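You operate a simulated robot arm through the tools that you are given. There is no shell and no other tool. Be economical: measure what you need, move in short steps, check, and stop when the job is done.

Carry out the task below with a simulated two-armed robot. There is one attempt and no reset: what you move stays moved.

Task
Load the green and blue windows, then hold the cassette and lock it.
Fine: unlock it first; the green one goes in slot 1, the blue one in slot 2. Where these are worked on the way, their far stop is far enough and under half their travel is too little: cassette lock.

It is judged by the outcome, as a careful person would: the job done as asked, and still so three seconds after it is handed in. It fails if anything else is knocked over, pushed out of place, dropped, spilled or broken.

Robot
Two 6-joint arms with two-finger parallel grippers on one trunk, on a base that drives. Base frame: it is fixed to the floor where the robot stands at the start and does not move with it; the origin is under the middle of the robot, x ahead of it, y to its left, z up. Units: mm, degrees, N and s.
The left shoulder is at the start at [60, 187, 1072], the right one opposite. With the tool pointing down near the work surface each hand reaches from about 240 to 620 mm from the robot's upright axis, wherever it stands, measured 20 degrees to its own side. Places, roughly: cass [500, 100, 800]; cassette lock [500, 0, 800]. Payload 1.57 kg a hand.
Tool frame (each hand has its own): the origin (TCP) lies between the finger pads and is the grasp point; the fingertips stand 30 mm ahead of it; z points along the fingers, y is the line along which they close. The gripper opens to 110 mm. The fingers are 24 mm wide and 12 mm thick; the gripper's body (48 by 112 mm) begins 78 mm behind the TCP.
Orientation is that of the tool frame in the base frame, as a unit quaternion [w, x, y, z]. With the fingers straight down and closing along the base's y, the tool's x points along the base's -x, its y along +y and its z along -z.

Tools
- The arms move only by the tool step_arm. It takes "left_series", "right_series" or both (then of equal length, played together; a hand with none holds still); each is a list that holds one entry, the list of rows, each a list of 7 numbers: the turn, a rotation vector about the tool's x, y, z in units of 45 degrees (1.0 is 45 degrees), then the shift along the tool's x, y, z in units of 500 mm (1.0 is 500 mm), then the finger opening in m, from 0 to 0.11. In form: [[[ax, ay, az, x, y, z, gripper], ...]]. A call has 1 to 20 rows; each row is the pose to reach, as a shift and turn from the pose commanded when the call began, along the tool's axes at that moment. A call with a number of a shift or a turn outside -1 to 1 is refused whole. A row lasts 0.2 s, in which the tool goes at most 50 mm and 8.6 degrees; a call with a longer step from one row to the next is refused whole, and so is a gripper value outside its range. Where a pose cannot be reached the arm comes as near as it can. A force on the tool above 40 N (or 10 N above the force at the start of the call, whichever is more), or a blocked arm, ends the call early, and 0.2 s more pass. The fingers move at their own pace (about 153 mm/s each) and stop on an object; they squeeze with about 35 N. The grip force told is the motor's: it shows also when the fingers shut on nothing. Time passes only in rows, and 0.2 s behind the last, so rows that repeat a pose let the fingers close. It gives the time, the measured TCP pose, the force on the tool (base axes), the opening and the grip force at its end, in the units of the frame above (readings bear some noise), with the torque about the TCP (base axes, N m) and any sound that the robot's microphone picked up, and new pictures: "pictures" is both (left out), scene, wrist or none (wrist: the cameras of the hands that moved).
- Cameras (640 x 400 px; columns grow to the right, rows downward): "scene" is now at [3.7, 11.9, 1599.3]; the picture's right is [0.18, -0.98, 0.00], its down [-0.87, -0.16, -0.47] and it looks along [0.46, 0.08, -0.88] (base axes); focal length 258 px, centre (320, 200). "left" rides on the left gripper at [70, -16, -141] in its tool frame; the picture's right is [0.23, 0.97, 0.00], its down [-0.86, 0.20, -0.48] and it looks along [-0.47, 0.11, 0.88] (tool axes); focal length 222 px, centre (320, 200). "right" rides on the right gripper at [70, 16, -141] in its tool frame; the picture's right is [-0.23, 0.97, 0.00], its down [-0.86, -0.20, -0.48] and it looks along [-0.47, -0.11, 0.88] (tool axes); focal length 222 px, centre (320, 200).
- slide_trunk(by): slides the trunk up (or, below 0, down) by that many mm; the arms and the scene camera ride with it, the base frame stays. It gives what a move gives, with no picture.
- drive_base(legs): drives the robot by 1 to 6 legs, each [ahead, left, turn to the left] in mm, mm and degrees, along the robot's own axes; the way and the turn of a leg run together, so that a leg with both is an arc; at most 1500 mm and 180 degrees a leg. The arms and the cameras ride along, it lands a little off, and it stops where it bumps. It gives what a move gives, and a new picture of the scene camera.
- pan_tilt(pan, tilt): turns the head with the scene camera to pan (to the left, within 86 degrees either way) and tilt (down, from -29 to 69), counted from straight ahead of the robot. It gives what a move gives, and a new picture of the scene camera.
- point_at(camera, pixels): there is no depth. For up to 12 entries [column, row, z] of the newest picture of that camera ("zoom" is the newest enlarged one), the place [x, y] in the base frame at which the ray of that pixel passes the height z, good to about 2 mm. No time passes.
- zoom(camera, box): a new picture of the part [left, top, right, bottom] of that camera's present view, enlarged. No time passes.
- finish_job(): hands the job in; it is judged then, once.

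Go step by step. Measure first, check grasps and placings, and put right what went wrong. The budget is 80 turns and 260 pictures, counting those below and the enlarged ones. Unless the task says otherwise, let go and move clear before handing in, and close with one line.

The tools are called after "Emit:" as a command line: name --argument value ..., lists and objects as JSON in quotes. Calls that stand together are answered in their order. step_arm: Moves the arms, as the interface text tells. Its arguments: {"type":"object","properties":{"left_series":{"type":"array","items":{"type":"array","items":{"type":"array","items":{"type":"number"}}}},"right_series":{"type":"array","items":{"type":"array","items":{"type":"array","items":{"type":"number"}}}},"pictures":{"type":"string","enum":["both","scene","wrist","none"]}},"required":[]} The other tools are called the same way: slide_trunk (by) slides the trunk up or down; drive_base (legs) drives the base; pan_tilt (pan, tilt) turns the head that bears the scene camera; point_at (camera, pixels) gives the place at which the rays of pixels pass given heights; zoom (camera, box) takes an enlarged picture of a part of a camera's view; finish_job () hands the job in.

At the start:

```text
time_s: 0.0
left_ee_pos: [312.1, 312.6, 1050.6]
left_orientation: [0.0, 0.0, 1.0, 0.0]
left_wrist_force: [0.7, 0.2, -0.2]
left_torque: [0.0, 0.03, 0.01]
left_finger_gap: 110.0
left_grip_force: 0.1
right_ee_pos: [343.2, 7.3, 1054.3]
right_orientation: [0.0, 0.0, 1.0, -0.001]
right_wrist_force: [-0.8, -0.3, -0.7]
right_torque: [0.02, 0.01, 0.02]
right_finger_gap: 109.8
right_grip_force: 0.0
trunk travel left (down, up): [-700.0, 290.0]
robot x, y, heading: [-1.0, 0.5, -0.1]
head pan, tilt: [10.1, 62.0]
```

scene: 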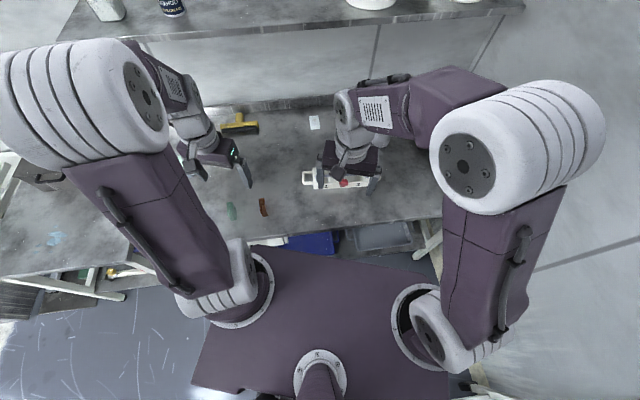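
right: 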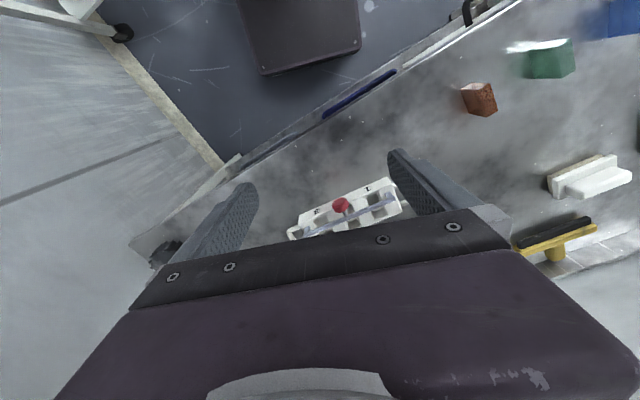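
left: 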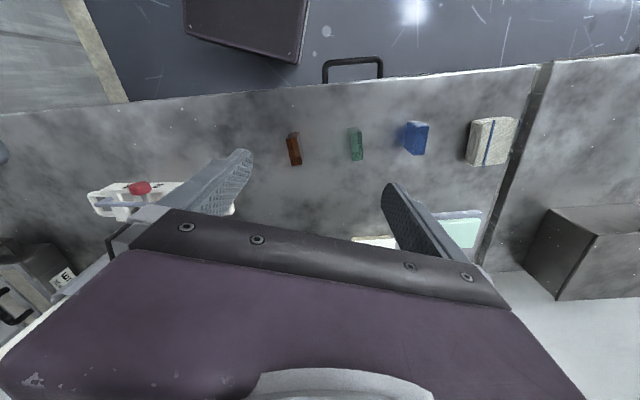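

The right wrist view shows a white cassette with a red knob around (340,205), and the left view shows brown, green and blue blocks around (295,148), (355,143), (415,137). I'll enlarge these to understand them.

Emit:
zoom --camera "right" --box '[260, 150, 440, 262]'

Emit:
zoom --camera "left" --box '[270, 80, 530, 242]'

Emit:
zoom --camera "left" --box '[80, 140, 260, 252]'

Emit:
zoom --camera "scene" --box '[200, 90, 420, 228]'

```text
3.56 times, centred on (350, 206) of right
```

zoom: 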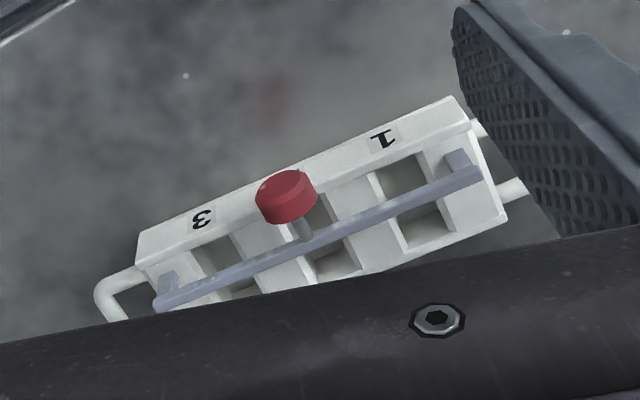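

```text
2.46 times, centred on (400, 161) of left
```

zoom: 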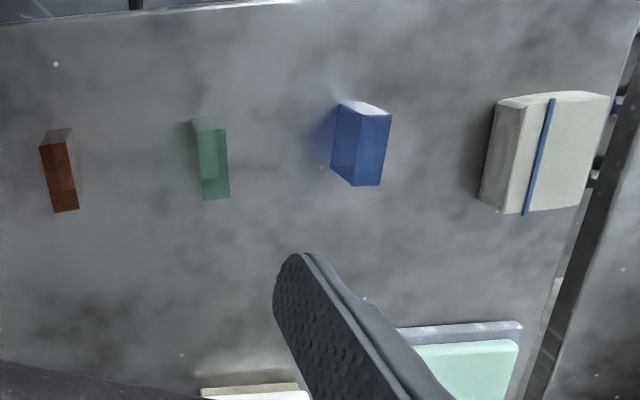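

```text
3.56 times, centred on (170, 196) of left
```

zoom: 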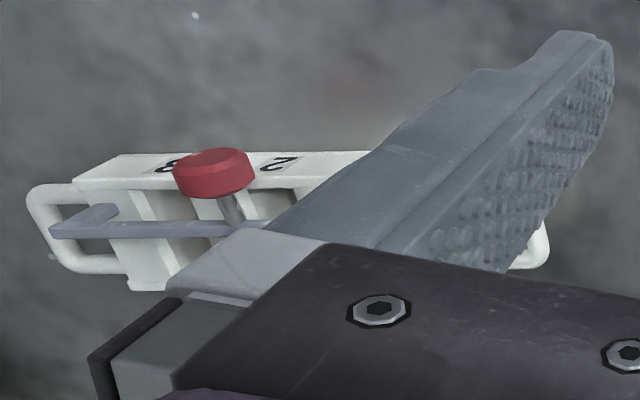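

```text
2.90 times, centred on (310, 159) of scene
```

zoom: 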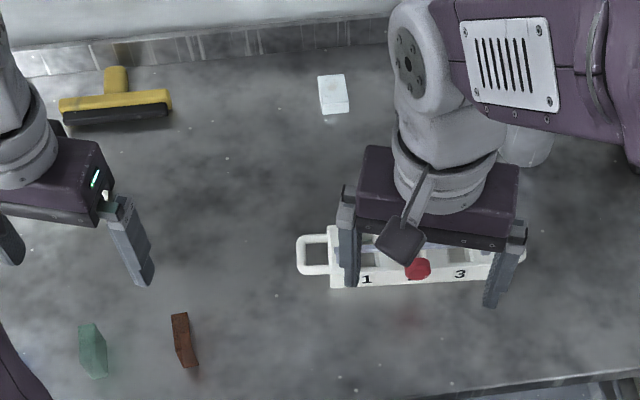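

The cassette has slots 1–3 under a grey bar with a red knob. I'll measure the cassette and windows roughly and move the right hand out to clear the view.

Emit:
point_at --camera "right" --pixels '[[340, 205, 850], [340, 205, 820], [290, 235, 800], [395, 185, 800], [482, 100, 800], [550, 60, 800]]'

Emit:
point_at --camera "left" --pixels '[[140, 187, 850], [140, 187, 820], [297, 164, 800], [358, 159, 800], [416, 154, 800], [490, 145, 800]]'

Emit:
step_arm --right_series '[[[0, 0, 0, -0.04, -0.06, 0, 0.11], [0, 0, 0, -0.08, -0.12, 0, 0.11], [0, 0, 0, -0.12, -0.18, 0, 0.11], [0, 0, 0, -0.16, -0.2, 0, 0.11], [0, 0, 0, -0.2, -0.2, 0, 0.11], [0, 0, 0, -0.24, -0.2, 0, 0.11]]]' --pictures "both"

```text
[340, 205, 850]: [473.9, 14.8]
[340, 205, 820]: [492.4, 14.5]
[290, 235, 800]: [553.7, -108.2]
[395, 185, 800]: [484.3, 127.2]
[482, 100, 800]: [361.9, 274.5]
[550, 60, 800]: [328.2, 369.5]
```

```text
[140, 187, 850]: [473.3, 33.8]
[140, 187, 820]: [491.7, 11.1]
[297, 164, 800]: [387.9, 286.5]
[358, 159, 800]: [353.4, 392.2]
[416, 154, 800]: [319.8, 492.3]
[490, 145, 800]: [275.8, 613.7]
```

```text
time_s: 1.4
left_ee_pos: [314.6, 312.9, 1050.6]
left_orientation: [0.0, 0.0, 1.0, 0.0]
left_wrist_force: [0.1, 0.0, 0.8]
left_torque: [-0.02, 0.0, 0.02]
left_finger_gap: 110.0
left_grip_force: 0.1
right_ee_pos: [464.8, -94.0, 1053.3]
right_orientation: [-0.001, 0.0, 1.0, 0.0]
right_wrist_force: [-0.5, 1.3, -0.6]
right_torque: [0.02, 0.01, 0.01]
right_finger_gap: 110.2
right_grip_force: 0.0
trunk travel left (down, up): [-700.0, 290.0]
robot x, y, heading: [-2.6, -2.5, 0.1]
head pan, tilt: [10.1, 62.0]
```

scene: 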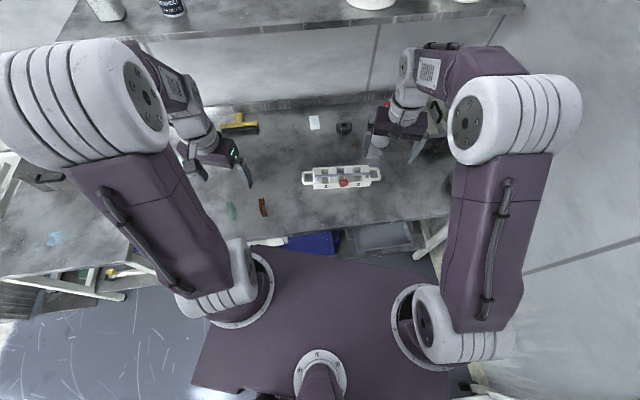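
right: 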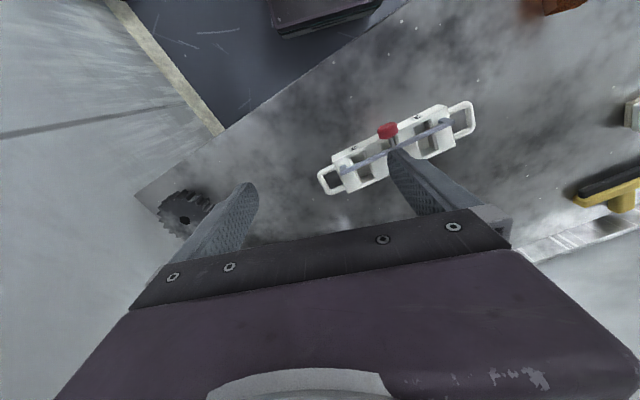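

The cassette is now clear in scene at (342,176) and right at (395,145). I'll enlarge both.

Emit:
zoom --camera "scene" --box '[290, 145, 394, 210]'

Emit:
zoom --camera "right" --box '[300, 80, 492, 200]'

Emit:
zoom --camera "scene" --box '[200, 180, 296, 240]'

```text
6.15 times, centred on (342, 178) of scene
```

zoom: 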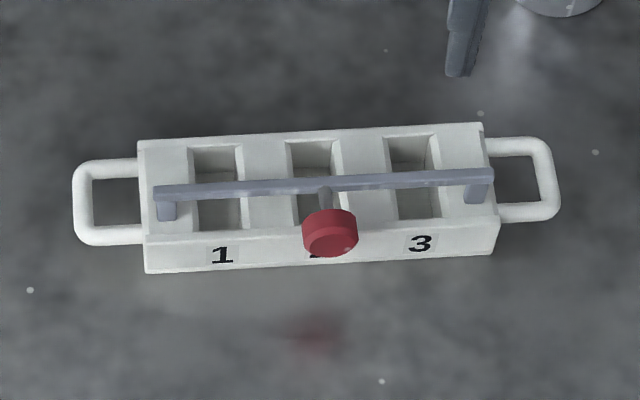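

```text
3.33 times, centred on (396, 140) of right
```

zoom: 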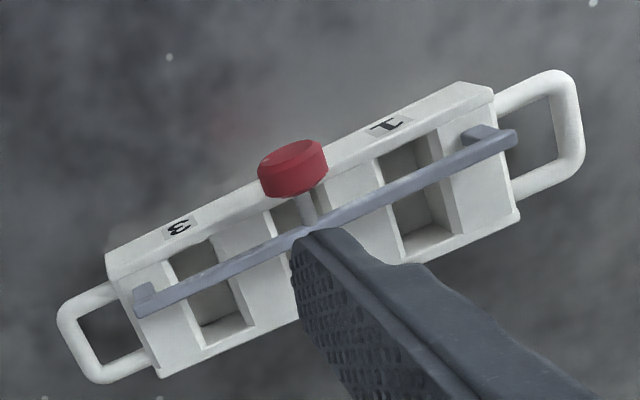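

```text
6.67 times, centred on (248, 210) of scene
```

zoom: 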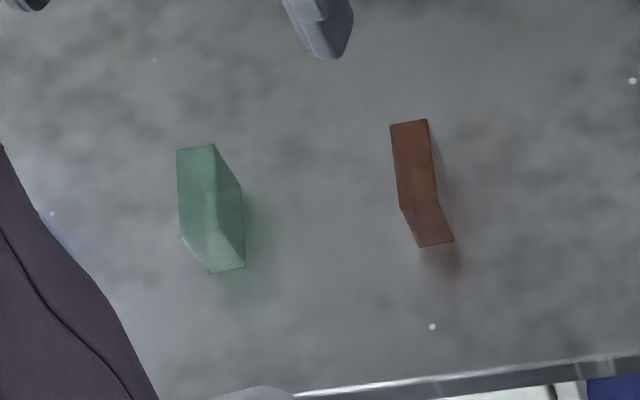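

I'll triangulate heights of bar, knob and body with rays from both cameras.

Emit:
point_at --camera "scene" --pixels '[[315.2, 176.7, 870], [315.2, 176.7, 820], [370.1, 173.4, 870], [370.1, 173.4, 820], [343.6, 182.5, 870], [343.6, 182.5, 820], [312.4, 168.6, 830], [313.5, 183.2, 830], [368.3, 165.5, 830], [370.8, 181, 830], [313.7, 189.7, 800], [371.3, 186.5, 800]]'

Emit:
point_at --camera "right" --pixels '[[454.5, 121.1, 870], [454.5, 121.1, 820], [341, 174.5, 870], [341, 174.5, 820], [387.9, 131, 870], [387.9, 131, 820]]'

Emit:
zoom --camera "right" --box '[360, 105, 424, 145]'

Emit:
zoom --camera "scene" --box '[328, 167, 360, 187]'

```text
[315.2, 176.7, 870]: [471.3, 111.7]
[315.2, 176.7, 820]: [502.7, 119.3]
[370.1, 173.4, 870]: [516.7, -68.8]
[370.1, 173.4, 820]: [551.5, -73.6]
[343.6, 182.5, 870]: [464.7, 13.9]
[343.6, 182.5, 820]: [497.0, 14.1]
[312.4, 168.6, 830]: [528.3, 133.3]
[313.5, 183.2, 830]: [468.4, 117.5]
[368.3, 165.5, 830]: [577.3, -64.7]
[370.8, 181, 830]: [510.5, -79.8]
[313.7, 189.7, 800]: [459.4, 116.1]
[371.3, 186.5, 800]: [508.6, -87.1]
```

```text
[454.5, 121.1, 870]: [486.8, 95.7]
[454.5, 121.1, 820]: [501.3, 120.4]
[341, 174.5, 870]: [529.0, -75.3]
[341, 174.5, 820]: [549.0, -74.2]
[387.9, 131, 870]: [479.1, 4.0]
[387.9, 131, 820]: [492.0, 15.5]
```

```text
10.00 times, centred on (392, 125) of right
```

zoom: 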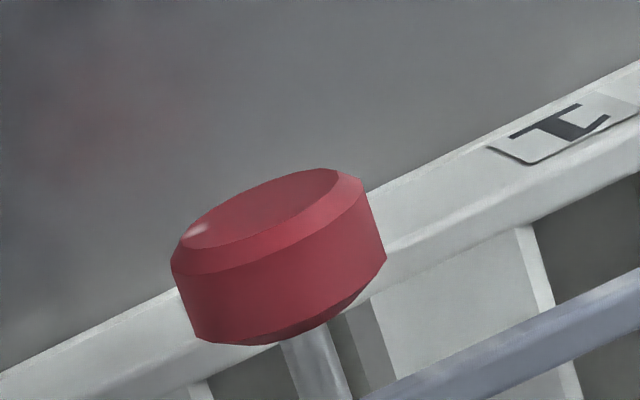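

```text
16.00 times, centred on (344, 177) of scene
```

zoom: 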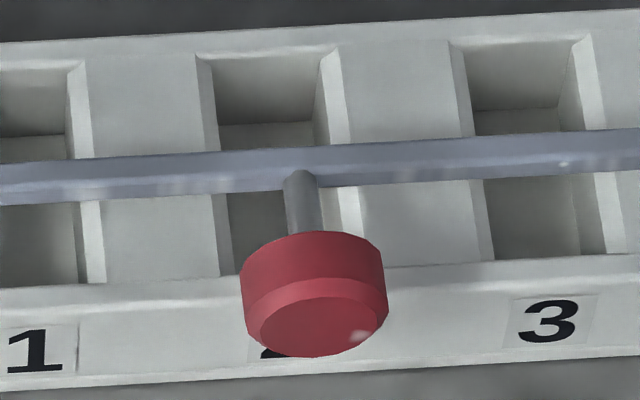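

Bar lies at z≈820. Now I'll find body top and table heights the same way.

Emit:
point_at --camera "right" --pixels '[[438, 104.6, 800], [438, 104.6, 760], [447.6, 108.5, 820], [447.6, 108.5, 780], [344, 194, 820], [344, 194, 780], [455, 145, 820], [455, 145, 780]]'

Emit:
point_at --camera "scene" --pixels '[[313.7, 189.7, 800], [313.7, 189.7, 760], [313.5, 183.2, 820], [313.5, 183.2, 780], [368.3, 165.5, 820], [368.3, 165.5, 780], [312.4, 168.6, 820], [312.4, 168.6, 780]]'

```text
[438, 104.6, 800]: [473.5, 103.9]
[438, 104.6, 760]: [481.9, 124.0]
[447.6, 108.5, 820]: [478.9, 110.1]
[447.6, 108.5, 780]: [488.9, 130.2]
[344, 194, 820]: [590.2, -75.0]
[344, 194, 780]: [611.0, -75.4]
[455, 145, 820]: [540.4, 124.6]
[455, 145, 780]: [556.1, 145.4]
```

```text
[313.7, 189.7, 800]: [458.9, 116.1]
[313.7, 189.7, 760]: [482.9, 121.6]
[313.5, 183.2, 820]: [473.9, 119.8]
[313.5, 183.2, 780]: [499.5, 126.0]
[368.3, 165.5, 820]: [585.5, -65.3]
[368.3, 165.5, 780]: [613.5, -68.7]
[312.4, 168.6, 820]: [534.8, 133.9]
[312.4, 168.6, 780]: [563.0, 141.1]
```

Table is ≈760, body top ≈800, bar ≈820 on end legs. I'll look at the lock obliquely from its right end with the right hand and at the windows with the left hand.

Emit:
step_arm --right_series '[[[-0.167, 0, 0, -0.018, -0.025, 0.042, 0.11], [-0.333, 0, 0, -0.037, -0.05, 0.083, 0.11], [-0.5, 0, 0, -0.055, -0.075, 0.125, 0.11], [-0.667, 0, 0, -0.073, -0.1, 0.167, 0.11], [-0.833, 0, 0, -0.092, -0.125, 0.208, 0.11], [-1.0, 0, 0, -0.11, -0.15, 0.25, 0.11]]]' --left_series '[[[0, 0, 0, -0.03, 0.043, 0.033, 0.11], [0, 0, 0, -0.06, 0.086, 0.067, 0.11], [0, 0, 0, -0.09, 0.128, 0.1, 0.11], [0, 0, 0, -0.12, 0.17, 0.133, 0.11], [0, 0, 0, -0.15, 0.213, 0.167, 0.11], [0, 0, 0, -0.176, 0.256, 0.2, 0.11]]]' --pictures "wrist"

```text
time_s: 2.8
left_ee_pos: [402.0, 441.3, 950.1]
left_orientation: [-0.001, 0.0, 1.0, 0.0]
left_wrist_force: [0.2, -0.4, -0.1]
left_torque: [-0.02, 0.03, -0.03]
left_finger_gap: 110.0
left_grip_force: 0.1
right_ee_pos: [519.6, -166.1, 927.3]
right_orientation: [0.001, 0.0, 0.924, 0.383]
right_wrist_force: [0.7, -0.6, -0.5]
right_torque: [-0.03, 0.01, 0.0]
right_finger_gap: 110.0
right_grip_force: 0.2
trunk travel left (down, up): [-700.0, 290.0]
robot x, y, heading: [-1.0, -1.2, -0.1]
head pan, tilt: [10.1, 62.0]
```

right: 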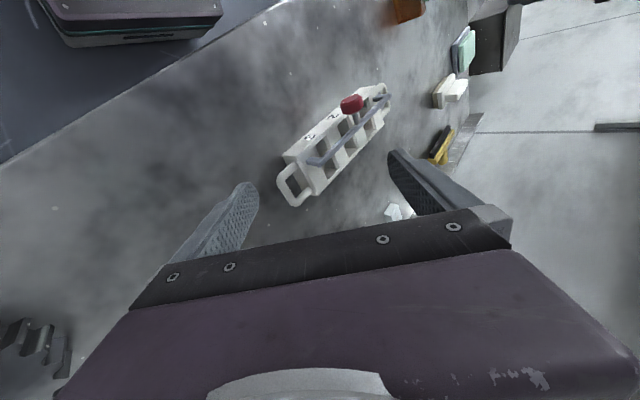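
left: 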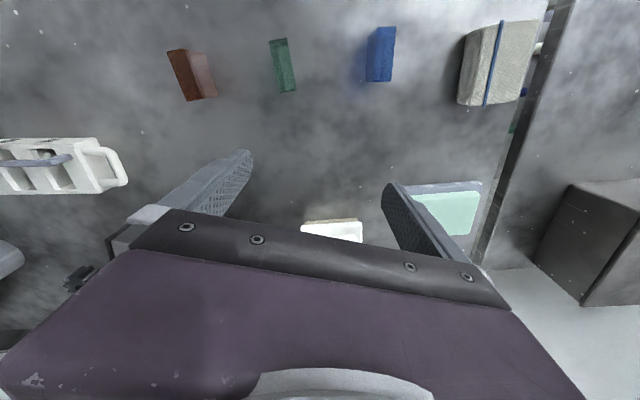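

Emit:
zoom --camera "right" --box '[265, 75, 409, 165]'

Emit:
zoom --camera "left" --box '[150, 10, 422, 180]'

Emit:
zoom --camera "left" --box '[0, 120, 144, 210]'

```text
4.44 times, centred on (337, 120) of right
```

zoom: 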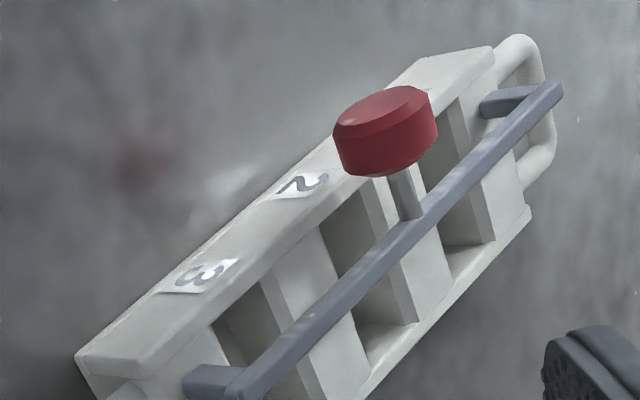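

```text
2.35 times, centred on (286, 95) of left
```

zoom: 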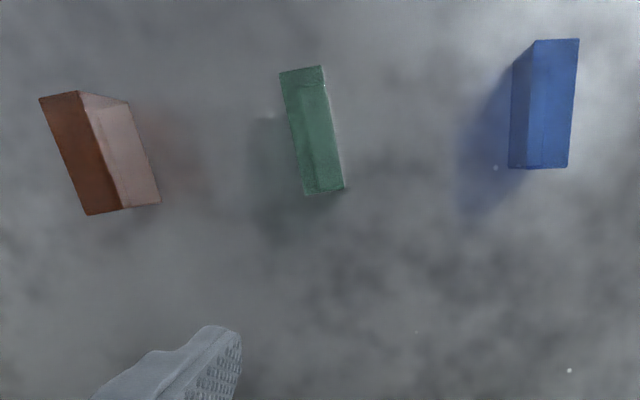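

```text
4.44 times, centred on (72, 165) of left
```

zoom: 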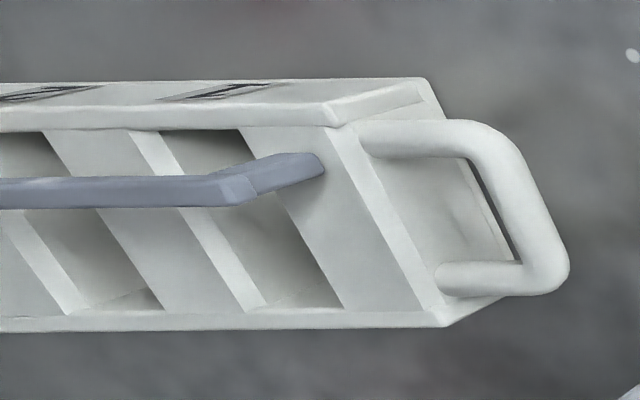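

The bail's legs are vertical and the knob stands out toward the robot. I'll triangulate the knob precisely, and the windows.

Emit:
point_at --camera "right" --pixels '[[351.6, 99.3, 840], [351.6, 99.3, 800], [356.8, 123.4, 840], [356.8, 123.4, 800], [388.5, 94.5, 820], [388.5, 94.5, 800]]'

Emit:
point_at --camera "scene" --pixels '[[343.7, 184.8, 840], [343.7, 184.8, 800], [342.9, 175.4, 840], [342.9, 175.4, 800], [232.5, 203, 800], [232.5, 203, 780]]'

Emit:
point_at --camera "left" --pixels '[[269, 41, 800], [287, 37, 800], [297, 89, 800], [280, 92.5, 800], [378.5, 28, 800], [396.5, 27, 800], [392, 81, 800], [374, 81, 800], [265.8, 60, 780], [378, 29, 780], [366, 81, 760], [369, 37, 760]]'

Emit:
zoom --camera "left" --box '[250, 20, 314, 60]'

Emit:
zoom --camera "left" --box '[334, 15, 430, 95]'

```text
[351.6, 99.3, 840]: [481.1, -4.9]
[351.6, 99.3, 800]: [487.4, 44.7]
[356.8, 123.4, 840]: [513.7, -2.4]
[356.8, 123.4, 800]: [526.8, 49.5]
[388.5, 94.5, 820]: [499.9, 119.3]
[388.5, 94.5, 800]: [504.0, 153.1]
```

```text
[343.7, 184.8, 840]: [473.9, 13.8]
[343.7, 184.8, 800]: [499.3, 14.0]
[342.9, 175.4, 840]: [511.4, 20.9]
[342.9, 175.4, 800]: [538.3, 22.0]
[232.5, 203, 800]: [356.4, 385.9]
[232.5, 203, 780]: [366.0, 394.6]
```

```text
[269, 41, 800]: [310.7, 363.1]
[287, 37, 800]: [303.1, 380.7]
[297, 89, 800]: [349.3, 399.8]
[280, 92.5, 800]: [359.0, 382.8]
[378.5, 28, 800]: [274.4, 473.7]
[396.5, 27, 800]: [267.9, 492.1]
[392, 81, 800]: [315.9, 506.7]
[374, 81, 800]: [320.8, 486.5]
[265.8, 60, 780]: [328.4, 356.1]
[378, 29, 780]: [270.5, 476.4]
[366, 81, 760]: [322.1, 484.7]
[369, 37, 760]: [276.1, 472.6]
```

```text
10.00 times, centred on (282, 40) of left
```

zoom: 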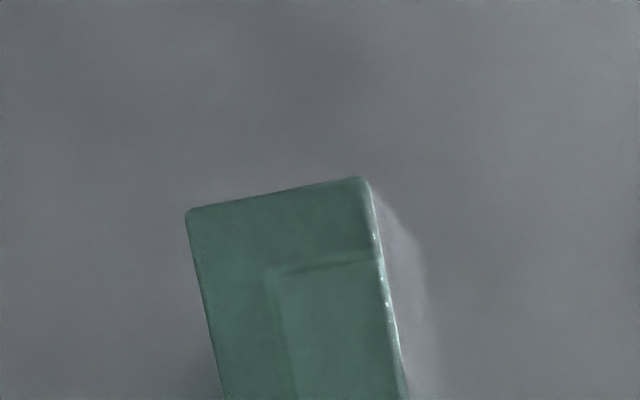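

```text
5.00 times, centred on (382, 55) of left
```

zoom: 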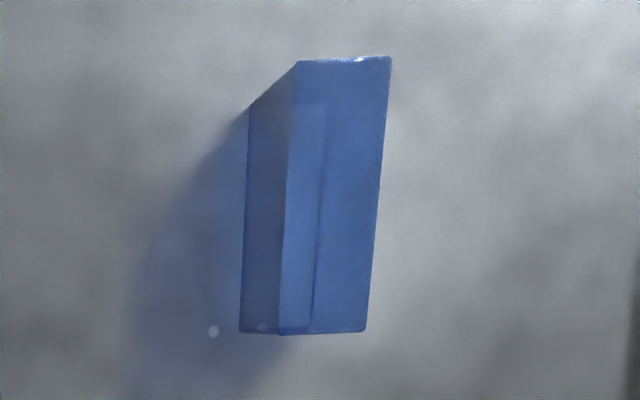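

Knob face is at (483,14.5,825), stem horizontal. Checking where the legs land on the body, and taking closer zooms.

Emit:
point_at --camera "right" --pixels '[[373.7, 99.3, 800], [373.7, 99.3, 805], [306.6, 162, 800]]'

Emit:
point_at --camera "left" --pixels '[[72, 157.1, 800], [72, 157.1, 805], [51.3, 165, 820], [75.4, 148.6, 800], [100, 193, 800], [116, 180, 760], [168, 50, 800], [295, 89.5, 805]]'

Emit:
zoom --camera "right" --box '[275, 130, 339, 210]'

Emit:
zoom --camera "right" --box '[345, 75, 401, 125]'

```text
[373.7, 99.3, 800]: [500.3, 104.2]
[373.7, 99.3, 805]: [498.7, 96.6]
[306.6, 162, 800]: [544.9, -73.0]
```

```text
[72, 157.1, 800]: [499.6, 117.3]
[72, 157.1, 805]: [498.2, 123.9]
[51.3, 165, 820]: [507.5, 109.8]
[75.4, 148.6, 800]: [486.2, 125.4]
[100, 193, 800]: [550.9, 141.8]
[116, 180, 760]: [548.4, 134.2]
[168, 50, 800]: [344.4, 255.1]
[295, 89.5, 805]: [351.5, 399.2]
```

```text
5.00 times, centred on (307, 170) of right
```

zoom: 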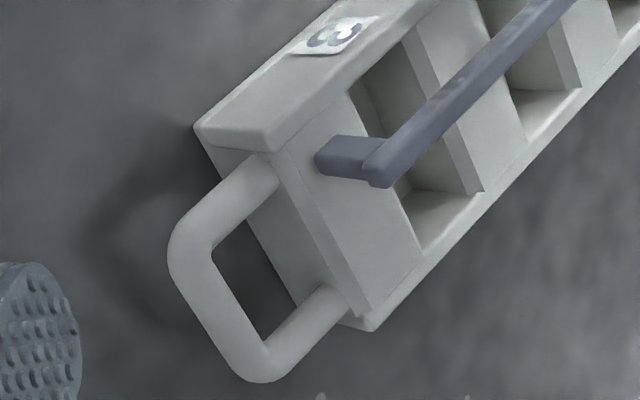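

```text
8.00 times, centred on (373, 100) of right
```

zoom: 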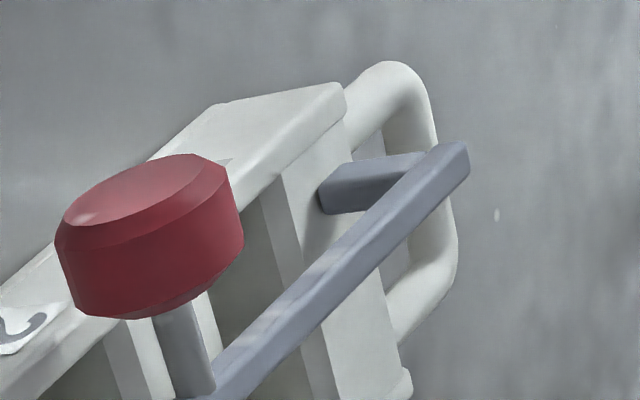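

The lock is a bail on two posts at ≈(500,118) and (545,-73), with a knob toward the robot, so it likely pulls or swings to the front. I'll hold the cassette's "3" end block with the right hand (fingers front and back) and use the left for the knob; first I straighten the right hand and bring the left across.

Emit:
step_arm --right_series '[[[0.1, 0, 0, -0.009, 0.0126, 0.0033, 0.11], [0.2, 0, 0, -0.018, 0.0252, 0.0066, 0.11], [0.3, 0, 0, -0.027, 0.0378, 0.01, 0.11], [0.4, 0, 0, -0.036, 0.0504, 0.0132, 0.11], [0.5, 0, 0, -0.045, 0.063, 0.0165, 0.11], [0.6, 0, 0, -0.054, 0.0756, 0.02, 0.11], [0.7, 0, 0, -0.063, 0.0882, 0.0231, 0.11], [0.8, 0, 0, -0.072, 0.1, 0.0264, 0.11], [0.9, 0, 0, -0.081, 0.1134, 0.03, 0.11], [1.0, 0, 0, -0.09, 0.126, 0.033, 0.11]]]' --left_series '[[[0, 0, -0.029, -0.017, -0.076, 0, 0.11], [0, 0, -0.058, -0.034, -0.152, 0, 0.11], [0, 0, -0.087, -0.052, -0.228, 0, 0.11], [0, 0, -0.116, -0.069, -0.304, 0, 0.11], [0, 0, -0.145, -0.086, -0.38, 0, 0.11], [0, 0, -0.173, -0.103, -0.456, 0, 0.11], [0, 0, -0.202, -0.12, -0.532, 0, 0.11], [0, 0, -0.231, -0.138, -0.608, 0, 0.11], [0, 0, -0.26, -0.155, -0.684, 0, 0.11], [0, 0, -0.289, -0.172, -0.76, 0, 0.11]]]' --pictures "none"

Emit:
step_arm --right_series '[[[0, 0, -0.167, 0, 0, 0, 0.11], [0, 0, -0.333, 0, 0, 0, 0.11], [0, 0, -0.5, 0, 0, 0, 0.11], [0, 0, -0.667, 0, 0, 0, 0.11], [0, 0, -0.833, 0, 0, 0, 0.11], [0, 0, -1.0, 0, 0, 0, 0.11]]]' --pictures "none"

Emit:
step_arm --right_series '[[[0, 0, -0.167, 0, 0, 0, 0.11], [0, 0, -0.333, 0, 0, 0, 0.11], [0, 0, -0.5, 0, 0, 0, 0.11], [0, 0, -0.667, 0, 0, 0, 0.11], [0, 0, -0.833, 0, 0, 0, 0.11], [0, 0, -1.0, 0, 0, 0, 0.11]]]' --pictures "none"

Emit:
step_arm --right_series '[[[0, 0, -0.145, 0, 0, 0, 0.11], [0, 0, -0.289, 0, 0, 0, 0.11]]]' --pictures "both"

```text
time_s: 5.0
left_ee_pos: [489.1, 60.7, 951.3]
left_orientation: [0.0, -0.113, 0.994, 0.0]
left_wrist_force: [-0.3, 0.2, -0.3]
left_torque: [-0.01, 0.01, 0.0]
left_finger_gap: 109.9
left_grip_force: 0.0
right_ee_pos: [563.7, -110.6, 963.1]
right_orientation: [-0.001, 0.0, 1.0, -0.001]
right_wrist_force: [-0.3, 1.0, 0.0]
right_torque: [-0.01, 0.0, 0.01]
right_finger_gap: 110.1
right_grip_force: 0.0
trunk travel left (down, up): [-700.0, 290.0]
robot x, y, heading: [1.1, 2.7, -0.3]
head pan, tilt: [10.1, 62.0]
```

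```text
time_s: 6.4
left_ee_pos: [487.9, 60.6, 952.0]
left_orientation: [0.0, -0.113, 0.994, 0.0]
left_wrist_force: [0.0, -1.0, 0.1]
left_torque: [0.02, 0.03, 0.01]
left_finger_gap: 110.1
left_grip_force: 0.1
right_ee_pos: [563.6, -110.7, 961.9]
right_orientation: [0.001, -0.384, 0.923, 0.0]
right_wrist_force: [-0.5, 0.5, 0.5]
right_torque: [-0.03, -0.02, 0.07]
right_finger_gap: 110.0
right_grip_force: 0.0
trunk travel left (down, up): [-700.0, 290.0]
robot x, y, heading: [4.0, 1.1, -0.1]
head pan, tilt: [10.1, 62.0]
```

```text
time_s: 7.8
left_ee_pos: [488.5, 59.2, 952.3]
left_orientation: [0.001, -0.113, 0.994, 0.001]
left_wrist_force: [0.8, 0.4, 0.0]
left_torque: [0.02, 0.01, 0.02]
left_finger_gap: 110.1
left_grip_force: 0.1
right_ee_pos: [564.2, -111.9, 961.5]
right_orientation: [-0.001, 0.709, -0.705, 0.0]
right_wrist_force: [-0.6, 0.2, 0.0]
right_torque: [0.01, 0.03, -0.04]
right_finger_gap: 110.0
right_grip_force: 0.1
trunk travel left (down, up): [-700.0, 290.0]
robot x, y, heading: [-3.3, -1.3, -0.1]
head pan, tilt: [10.1, 62.0]
```

```text
time_s: 8.4
left_ee_pos: [487.9, 61.2, 953.2]
left_orientation: [0.0, -0.114, 0.994, 0.0]
left_wrist_force: [0.2, 0.4, -0.1]
left_torque: [-0.01, -0.01, 0.0]
left_finger_gap: 109.9
left_grip_force: 0.1
right_ee_pos: [563.3, -110.5, 961.3]
right_orientation: [0.0, 0.783, -0.622, -0.001]
right_wrist_force: [0.2, 0.3, 0.6]
right_torque: [-0.04, -0.03, 0.01]
right_finger_gap: 110.1
right_grip_force: 0.0
trunk travel left (down, up): [-700.0, 290.0]
robot x, y, heading: [-1.6, 1.1, 0.0]
head pan, tilt: [10.1, 62.0]
```

scene: 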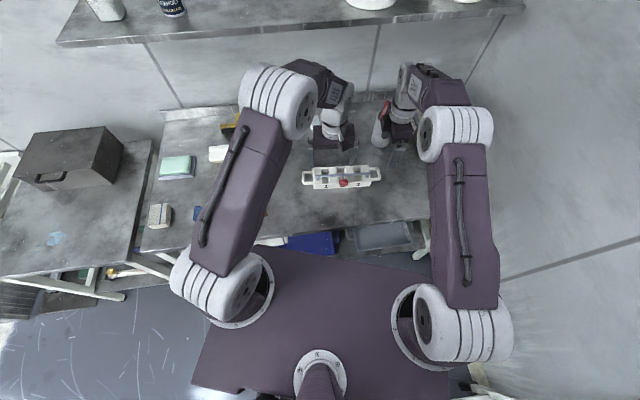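
right: 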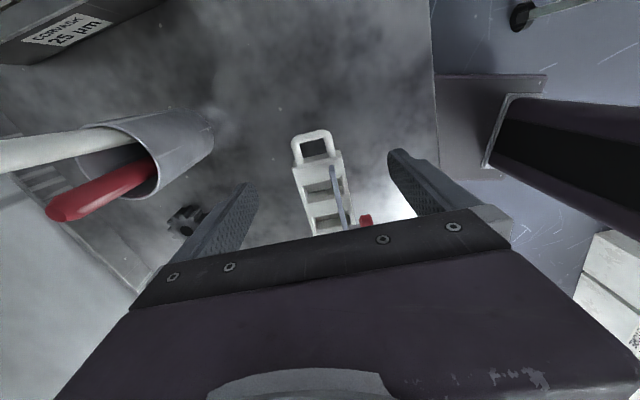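

Right hand is oriented; a tall cup with a red handle stands behind it at right-image (130,170). I'll measure it and the cassette end before descending.

Emit:
zoom --camera "right" --box '[260, 110, 420, 260]'

Emit:
zoom --camera "scene" --box '[290, 80, 434, 200]'

Emit:
point_at --camera "right" --pixels '[[190, 110, 760], [212, 150, 760], [155, 170, 860], [130, 210, 860], [185, 222, 760], [100, 208, 900], [50, 212, 900]]'

```text
2.67 times, centred on (340, 185) of right
```

zoom: 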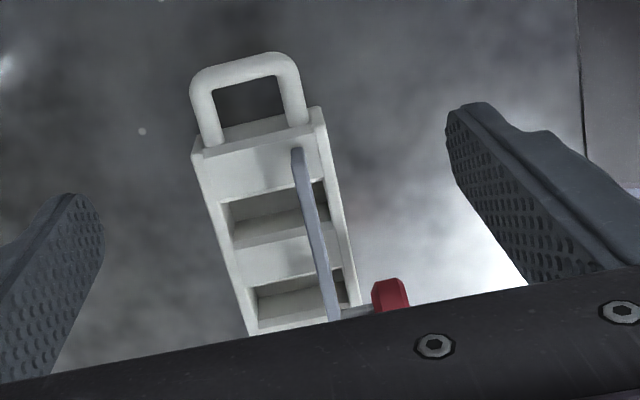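

```text
3.33 times, centred on (362, 140) of scene
```

zoom: 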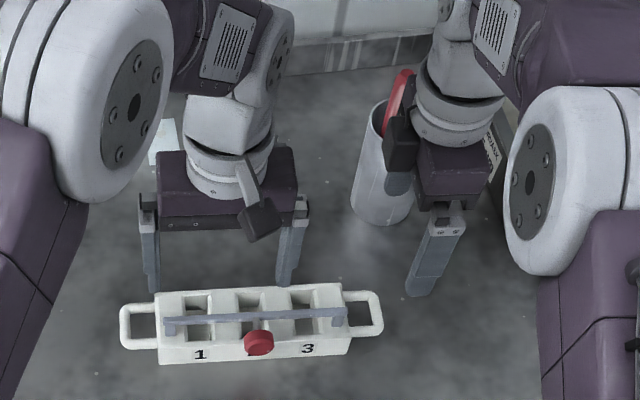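

```text
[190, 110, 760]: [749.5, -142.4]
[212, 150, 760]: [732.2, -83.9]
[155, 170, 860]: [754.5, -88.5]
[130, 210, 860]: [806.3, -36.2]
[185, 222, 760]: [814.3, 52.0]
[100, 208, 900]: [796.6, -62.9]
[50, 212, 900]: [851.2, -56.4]
```

The cup is at x≥730, clear of the hand. Now measuring the "3" end accurately.

Emit:
point_at --camera "zoom" --pixels '[[200, 120, 760]]'

Emit:
point_at --camera "right" --pixels '[[292.3, 167.3, 800], [340.2, 152.2, 800], [351, 199, 800], [353.5, 224, 800], [312, 234, 800], [331.5, 166.4, 821], [344.5, 230, 821], [357.5, 220, 825], [371, 216, 825], [344.5, 226, 800]]'

Emit:
zoom --camera "right" --box '[280, 120, 376, 180]'

```text
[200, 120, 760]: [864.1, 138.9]
```

```text
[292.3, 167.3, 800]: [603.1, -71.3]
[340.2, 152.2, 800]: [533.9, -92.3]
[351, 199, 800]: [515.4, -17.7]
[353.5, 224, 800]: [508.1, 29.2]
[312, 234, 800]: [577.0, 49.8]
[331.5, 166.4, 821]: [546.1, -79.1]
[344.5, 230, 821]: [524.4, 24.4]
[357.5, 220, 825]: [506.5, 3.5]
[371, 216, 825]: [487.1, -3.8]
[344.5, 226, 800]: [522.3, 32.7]
```

```text
6.67 times, centred on (328, 150) of right
```

zoom: 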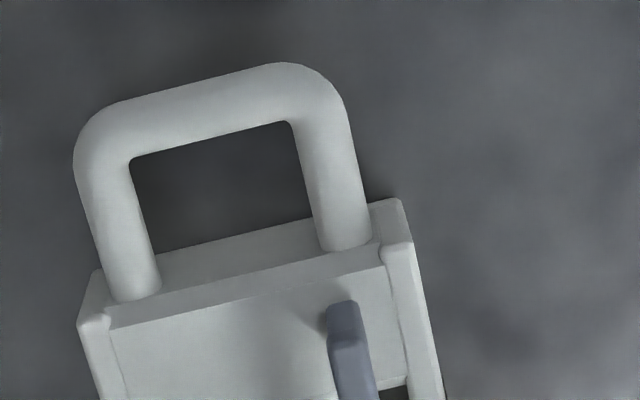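

End block centre ≈(567,-78), yaw ≈12°. Lowering the right hand over it with fingers front and back.

Emit:
step_arm --right_series '[[[0, 0, 0, -0.044, -0.012, 0, 0.11], [0, 0, 0, -0.088, -0.024, 0, 0.11], [0, 0, 0, -0.088, -0.024, 0.08, 0.11], [0, 0, 0, -0.088, -0.024, 0.16, 0.11], [0, 0, 0, -0.088, -0.024, 0.23, 0.11], [0, 0, 0, -0.088, -0.024, 0.28, 0.11], [0, 0, 0, -0.088, -0.024, 0.322, 0.11]]]' --pictures "both"

```text
time_s: 10.0
left_ee_pos: [487.8, 60.3, 952.6]
left_orientation: [0.0, -0.114, 0.994, -0.001]
left_wrist_force: [0.2, 0.5, 0.5]
left_torque: [0.01, 0.0, 0.01]
left_finger_gap: 109.8
left_grip_force: 0.0
right_ee_pos: [565.9, -65.3, 801.6]
right_orientation: [0.0, 0.782, -0.623, 0.0]
right_wrist_force: [-0.2, -0.2, 0.1]
right_torque: [-0.01, -0.01, 0.0]
right_finger_gap: 110.1
right_grip_force: 0.0
trunk travel left (down, up): [-700.0, 290.0]
robot x, y, heading: [2.0, -3.1, -0.0]
head pan, tilt: [10.1, 62.0]
```

scene: 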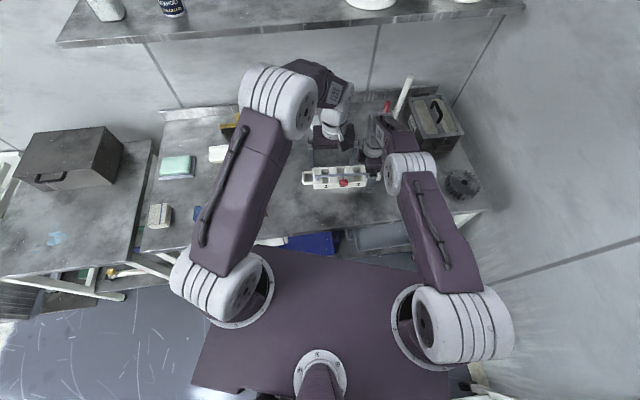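
right: 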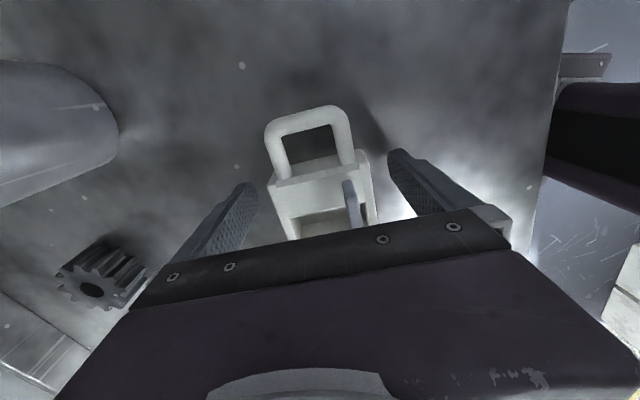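

The fingers straddle the body (x 270–372 between 250 and 395). Closing the right grip.

Emit:
step_arm --right_series '[[[0, 0, 0, 0, 0, 0, 0.085], [0, 0, 0, 0, 0, 0, 0.075], [0, 0, 0, 0, 0, 0, 0.06], [0, 0, 0, 0, 0, 0, 0.06]]]' --pictures "wrist"

Emit:
zoom --camera "left" --box '[0, 80, 320, 280]'

Emit:
zoom --camera "scene" --box '[290, 130, 410, 205]'

```text
time_s: 11.0
left_ee_pos: [488.5, 60.8, 952.1]
left_orientation: [0.0, -0.113, 0.994, 0.0]
left_wrist_force: [0.1, -0.5, -0.4]
left_torque: [-0.01, -0.02, -0.01]
left_finger_gap: 109.8
left_grip_force: 0.1
right_ee_pos: [567.3, -64.5, 800.8]
right_orientation: [-0.001, 0.783, -0.622, 0.0]
right_wrist_force: [-1.9, 0.1, -1.2]
right_torque: [-0.05, -0.11, 0.15]
right_finger_gap: 75.8
right_grip_force: 34.9
trunk travel left (down, up): [-700.0, 290.0]
robot x, y, heading: [0.5, -0.3, -0.2]
head pan, tilt: [10.1, 62.0]
```

right: 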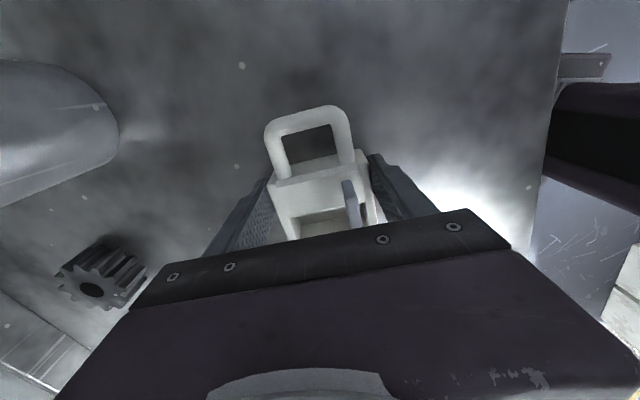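

```text
2.00 times, centred on (160, 180) of left
```

zoom: 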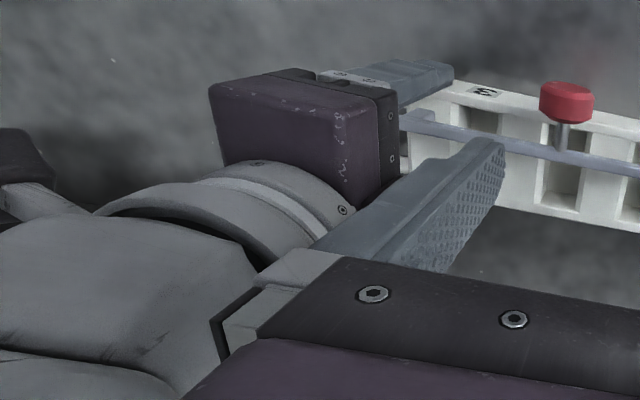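

```text
5.33 times, centred on (350, 168) of scene
```

zoom: 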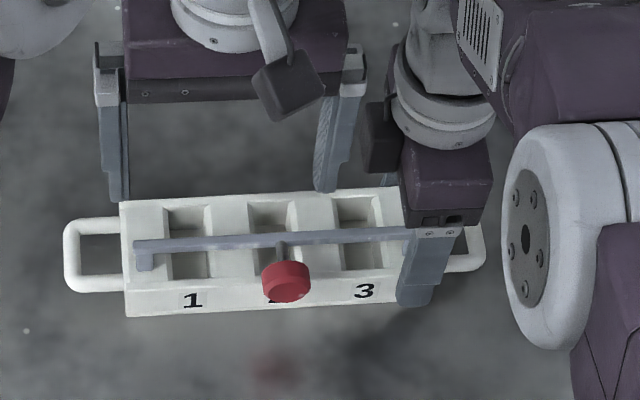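

The cassette is held (75.8 mm, 35 N). Locating the knob now from both cameras.

Emit:
point_at --camera "left" --pixels '[[283.5, 132, 825], [270, 132, 825], [297, 132, 825], [282, 153, 821]]'

Emit:
point_at --camera "scene" --pixels '[[343.6, 183, 825], [339, 183, 825], [348.2, 183, 825]]'

Emit:
zoom --camera "left" --box '[240, 105, 320, 155]'

```text
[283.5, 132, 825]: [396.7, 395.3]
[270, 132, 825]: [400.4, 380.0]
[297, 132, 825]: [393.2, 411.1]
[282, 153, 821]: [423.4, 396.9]
```

```text
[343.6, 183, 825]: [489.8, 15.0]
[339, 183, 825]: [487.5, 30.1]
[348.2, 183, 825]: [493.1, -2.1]
```

```text
8.00 times, centred on (280, 130) of left
```

zoom: 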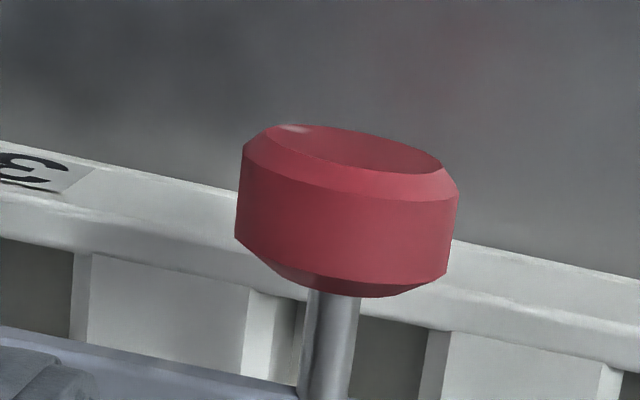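

Emit:
point_at --camera "zoom" --pixels '[[347, 220, 825], [340, 150, 825], [345, 285, 825], [236, 200, 825], [458, 230, 825], [325, 380, 821]]'

```text
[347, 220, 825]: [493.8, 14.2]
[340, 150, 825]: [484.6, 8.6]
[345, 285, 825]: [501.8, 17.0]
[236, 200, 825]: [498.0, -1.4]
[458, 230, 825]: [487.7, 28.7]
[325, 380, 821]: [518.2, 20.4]
```

Knob centre ≈(492.5,14.5,825), 30 mm across. Bringing the left hand down over it, leaning 16° away from the right hand.

Emit:
step_arm --left_series '[[[0.175, 0, 0, 0.009, -0.046, 0, 0.07], [0.35, 0, 0, 0.018, -0.092, 0, 0.07], [0.35, 0, 0, 0.018, -0.092, 0.07, 0.07], [0.35, 0, 0, 0.018, -0.092, 0.14, 0.07], [0.35, 0, 0, 0.018, -0.092, 0.2, 0.07], [0.35, 0, 0, 0.018, -0.092, 0.246, 0.07]]]' --pictures "both"

Emit:
zoom --camera "scene" --box '[290, 130, 410, 205]'

```text
time_s: 12.4
left_ee_pos: [490.1, 13.0, 826.0]
left_orientation: [0.015, -0.112, 0.984, -0.135]
left_wrist_force: [-1.3, 0.2, 1.2]
left_torque: [0.01, 0.03, 0.0]
left_finger_gap: 70.0
left_grip_force: 0.0
right_ee_pos: [566.4, -65.8, 800.7]
right_orientation: [0.0, 0.782, -0.623, 0.0]
right_wrist_force: [0.3, -1.0, -0.4]
right_torque: [-0.05, 0.07, 0.11]
right_finger_gap: 75.8
right_grip_force: 35.0
trunk travel left (down, up): [-700.0, 290.0]
robot x, y, heading: [-1.6, -0.4, 0.1]
head pan, tilt: [10.1, 62.0]
```

scene: 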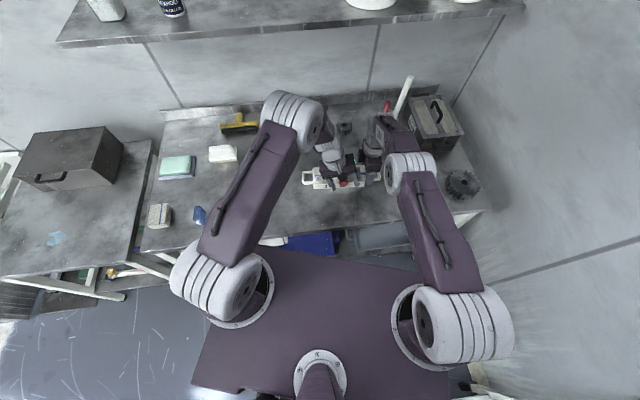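
left: 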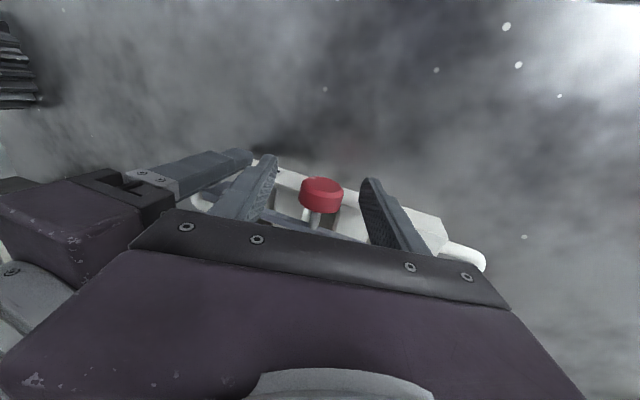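

```text
5.33 times, centred on (350, 168) of scene
```

zoom: 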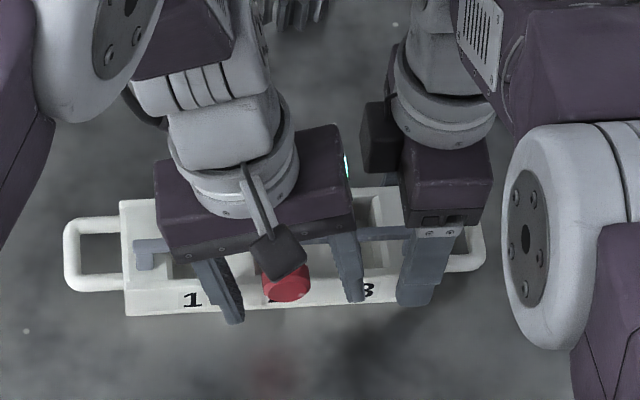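

Knob sits between the left fingers at (321,195). Closing on it, then a small 8 mm pull toward the robot.

Emit:
step_arm --left_series '[[[0, 0, 0, 0, 0, 0, 0.045], [0, 0, 0, 0, 0, 0, 0.03], [0, 0, 0, 0, 0, 0, 0.02], [0, 0, 0, 0, 0, 0, 0.02]]]' --pictures "none"

Emit:
step_arm --left_series '[[[0, 0, 0, 0.004, 0, 0, 0.02], [0, 0, 0, 0.008, 0, 0, 0.02], [0, 0, 0, 0.012, 0, 0, 0.02], [0, 0, 0, 0.016, 0, 0, 0.02], [0, 0, 0, 0.016, 0, 0, 0.02]]]' --pictures "wrist"

Emit:
zoom --camera "left" --box '[180, 120, 500, 320]'

```text
time_s: 13.4
left_ee_pos: [489.7, 13.7, 827.4]
left_orientation: [0.015, -0.113, 0.984, -0.136]
left_wrist_force: [-1.0, 12.4, -1.9]
left_torque: [-0.15, 0.06, 0.26]
left_finger_gap: 29.5
left_grip_force: 34.6
right_ee_pos: [565.2, -64.8, 800.9]
right_orientation: [0.001, 0.783, -0.622, 0.001]
right_wrist_force: [1.4, -11.7, 2.7]
right_torque: [0.63, 0.39, 0.63]
right_finger_gap: 75.8
right_grip_force: 35.2
trunk travel left (down, up): [-700.0, 290.0]
robot x, y, heading: [2.1, 1.0, -0.0]
head pan, tilt: [10.1, 62.0]
```

```text
time_s: 14.6
left_ee_pos: [482.4, 13.4, 827.9]
left_orientation: [0.015, -0.112, 0.984, -0.136]
left_wrist_force: [-4.2, 17.0, -0.4]
left_torque: [-0.08, 0.13, 0.32]
left_finger_gap: 29.5
left_grip_force: 34.9
right_ee_pos: [567.1, -65.1, 801.4]
right_orientation: [0.0, 0.782, -0.623, 0.001]
right_wrist_force: [5.1, -17.1, 2.1]
right_torque: [0.51, 0.19, 0.85]
right_finger_gap: 75.6
right_grip_force: 35.0
trunk travel left (down, up): [-700.0, 290.0]
robot x, y, heading: [3.1, -1.2, -0.0]
head pan, tilt: [10.1, 62.0]
```

left: 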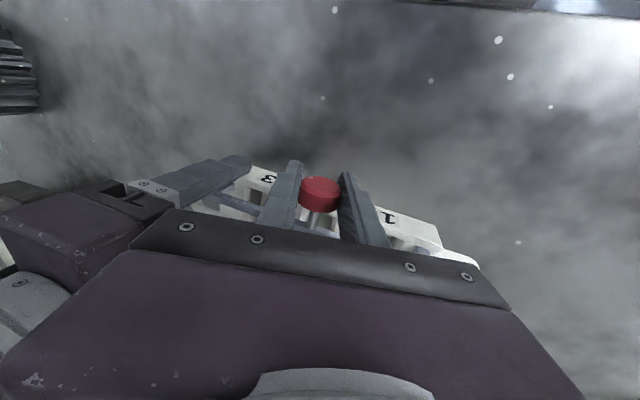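

```text
2.00 times, centred on (340, 220) of left
```

zoom: 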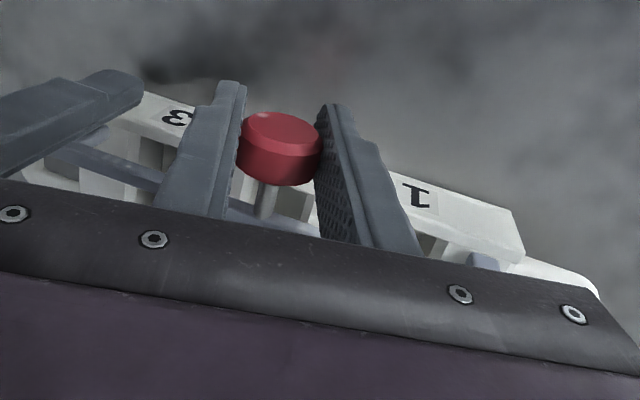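

The bail slid 8 mm with only ~4 N, knob still in the grip: it's a pull-slide. Pulling further in small steps, easing the sideways load.

Emit:
step_arm --left_series '[[[0, 0, 0, 0.008, 0.002, 0, 0.02], [0, 0, 0, 0.016, 0.004, 0, 0.02], [0, 0, 0, 0.024, 0.004, 0, 0.02], [0, 0, 0, 0.032, 0.004, 0, 0.02], [0, 0, 0, 0.04, 0.004, 0, 0.02]]]' --pictures "wrist"

Emit:
zoom --camera "left" --box '[180, 120, 500, 320]'

```text
time_s: 15.8
left_ee_pos: [464.3, 7.2, 830.4]
left_orientation: [0.022, -0.112, 0.984, -0.137]
left_wrist_force: [31.3, -7.5, 2.6]
left_torque: [-0.28, -0.35, 0.55]
left_finger_gap: 29.6
left_grip_force: 34.9
right_ee_pos: [563.0, -64.1, 799.8]
right_orientation: [0.001, 0.783, -0.622, -0.001]
right_wrist_force: [-29.0, 5.3, 4.8]
right_torque: [-0.63, -1.47, 0.88]
right_finger_gap: 76.9
right_grip_force: 35.3
trunk travel left (down, up): [-700.0, 290.0]
robot x, y, heading: [0.3, -2.0, -0.1]
head pan, tilt: [10.1, 62.0]
```

left: 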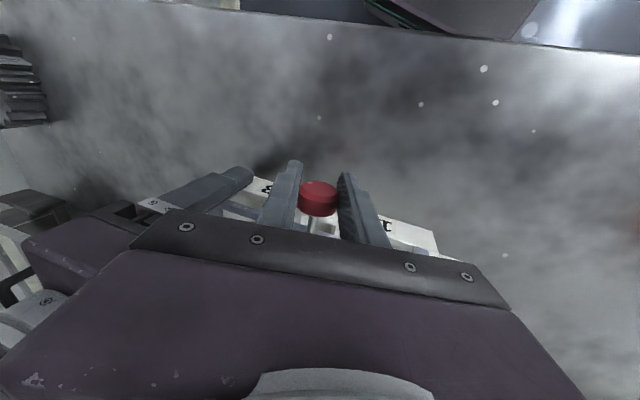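

```text
2.00 times, centred on (340, 220) of left
```

zoom: 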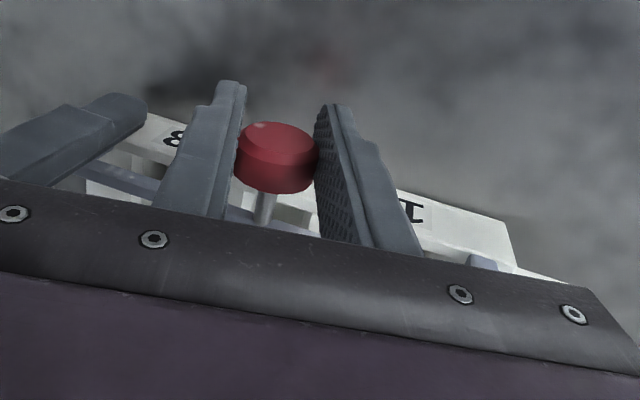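

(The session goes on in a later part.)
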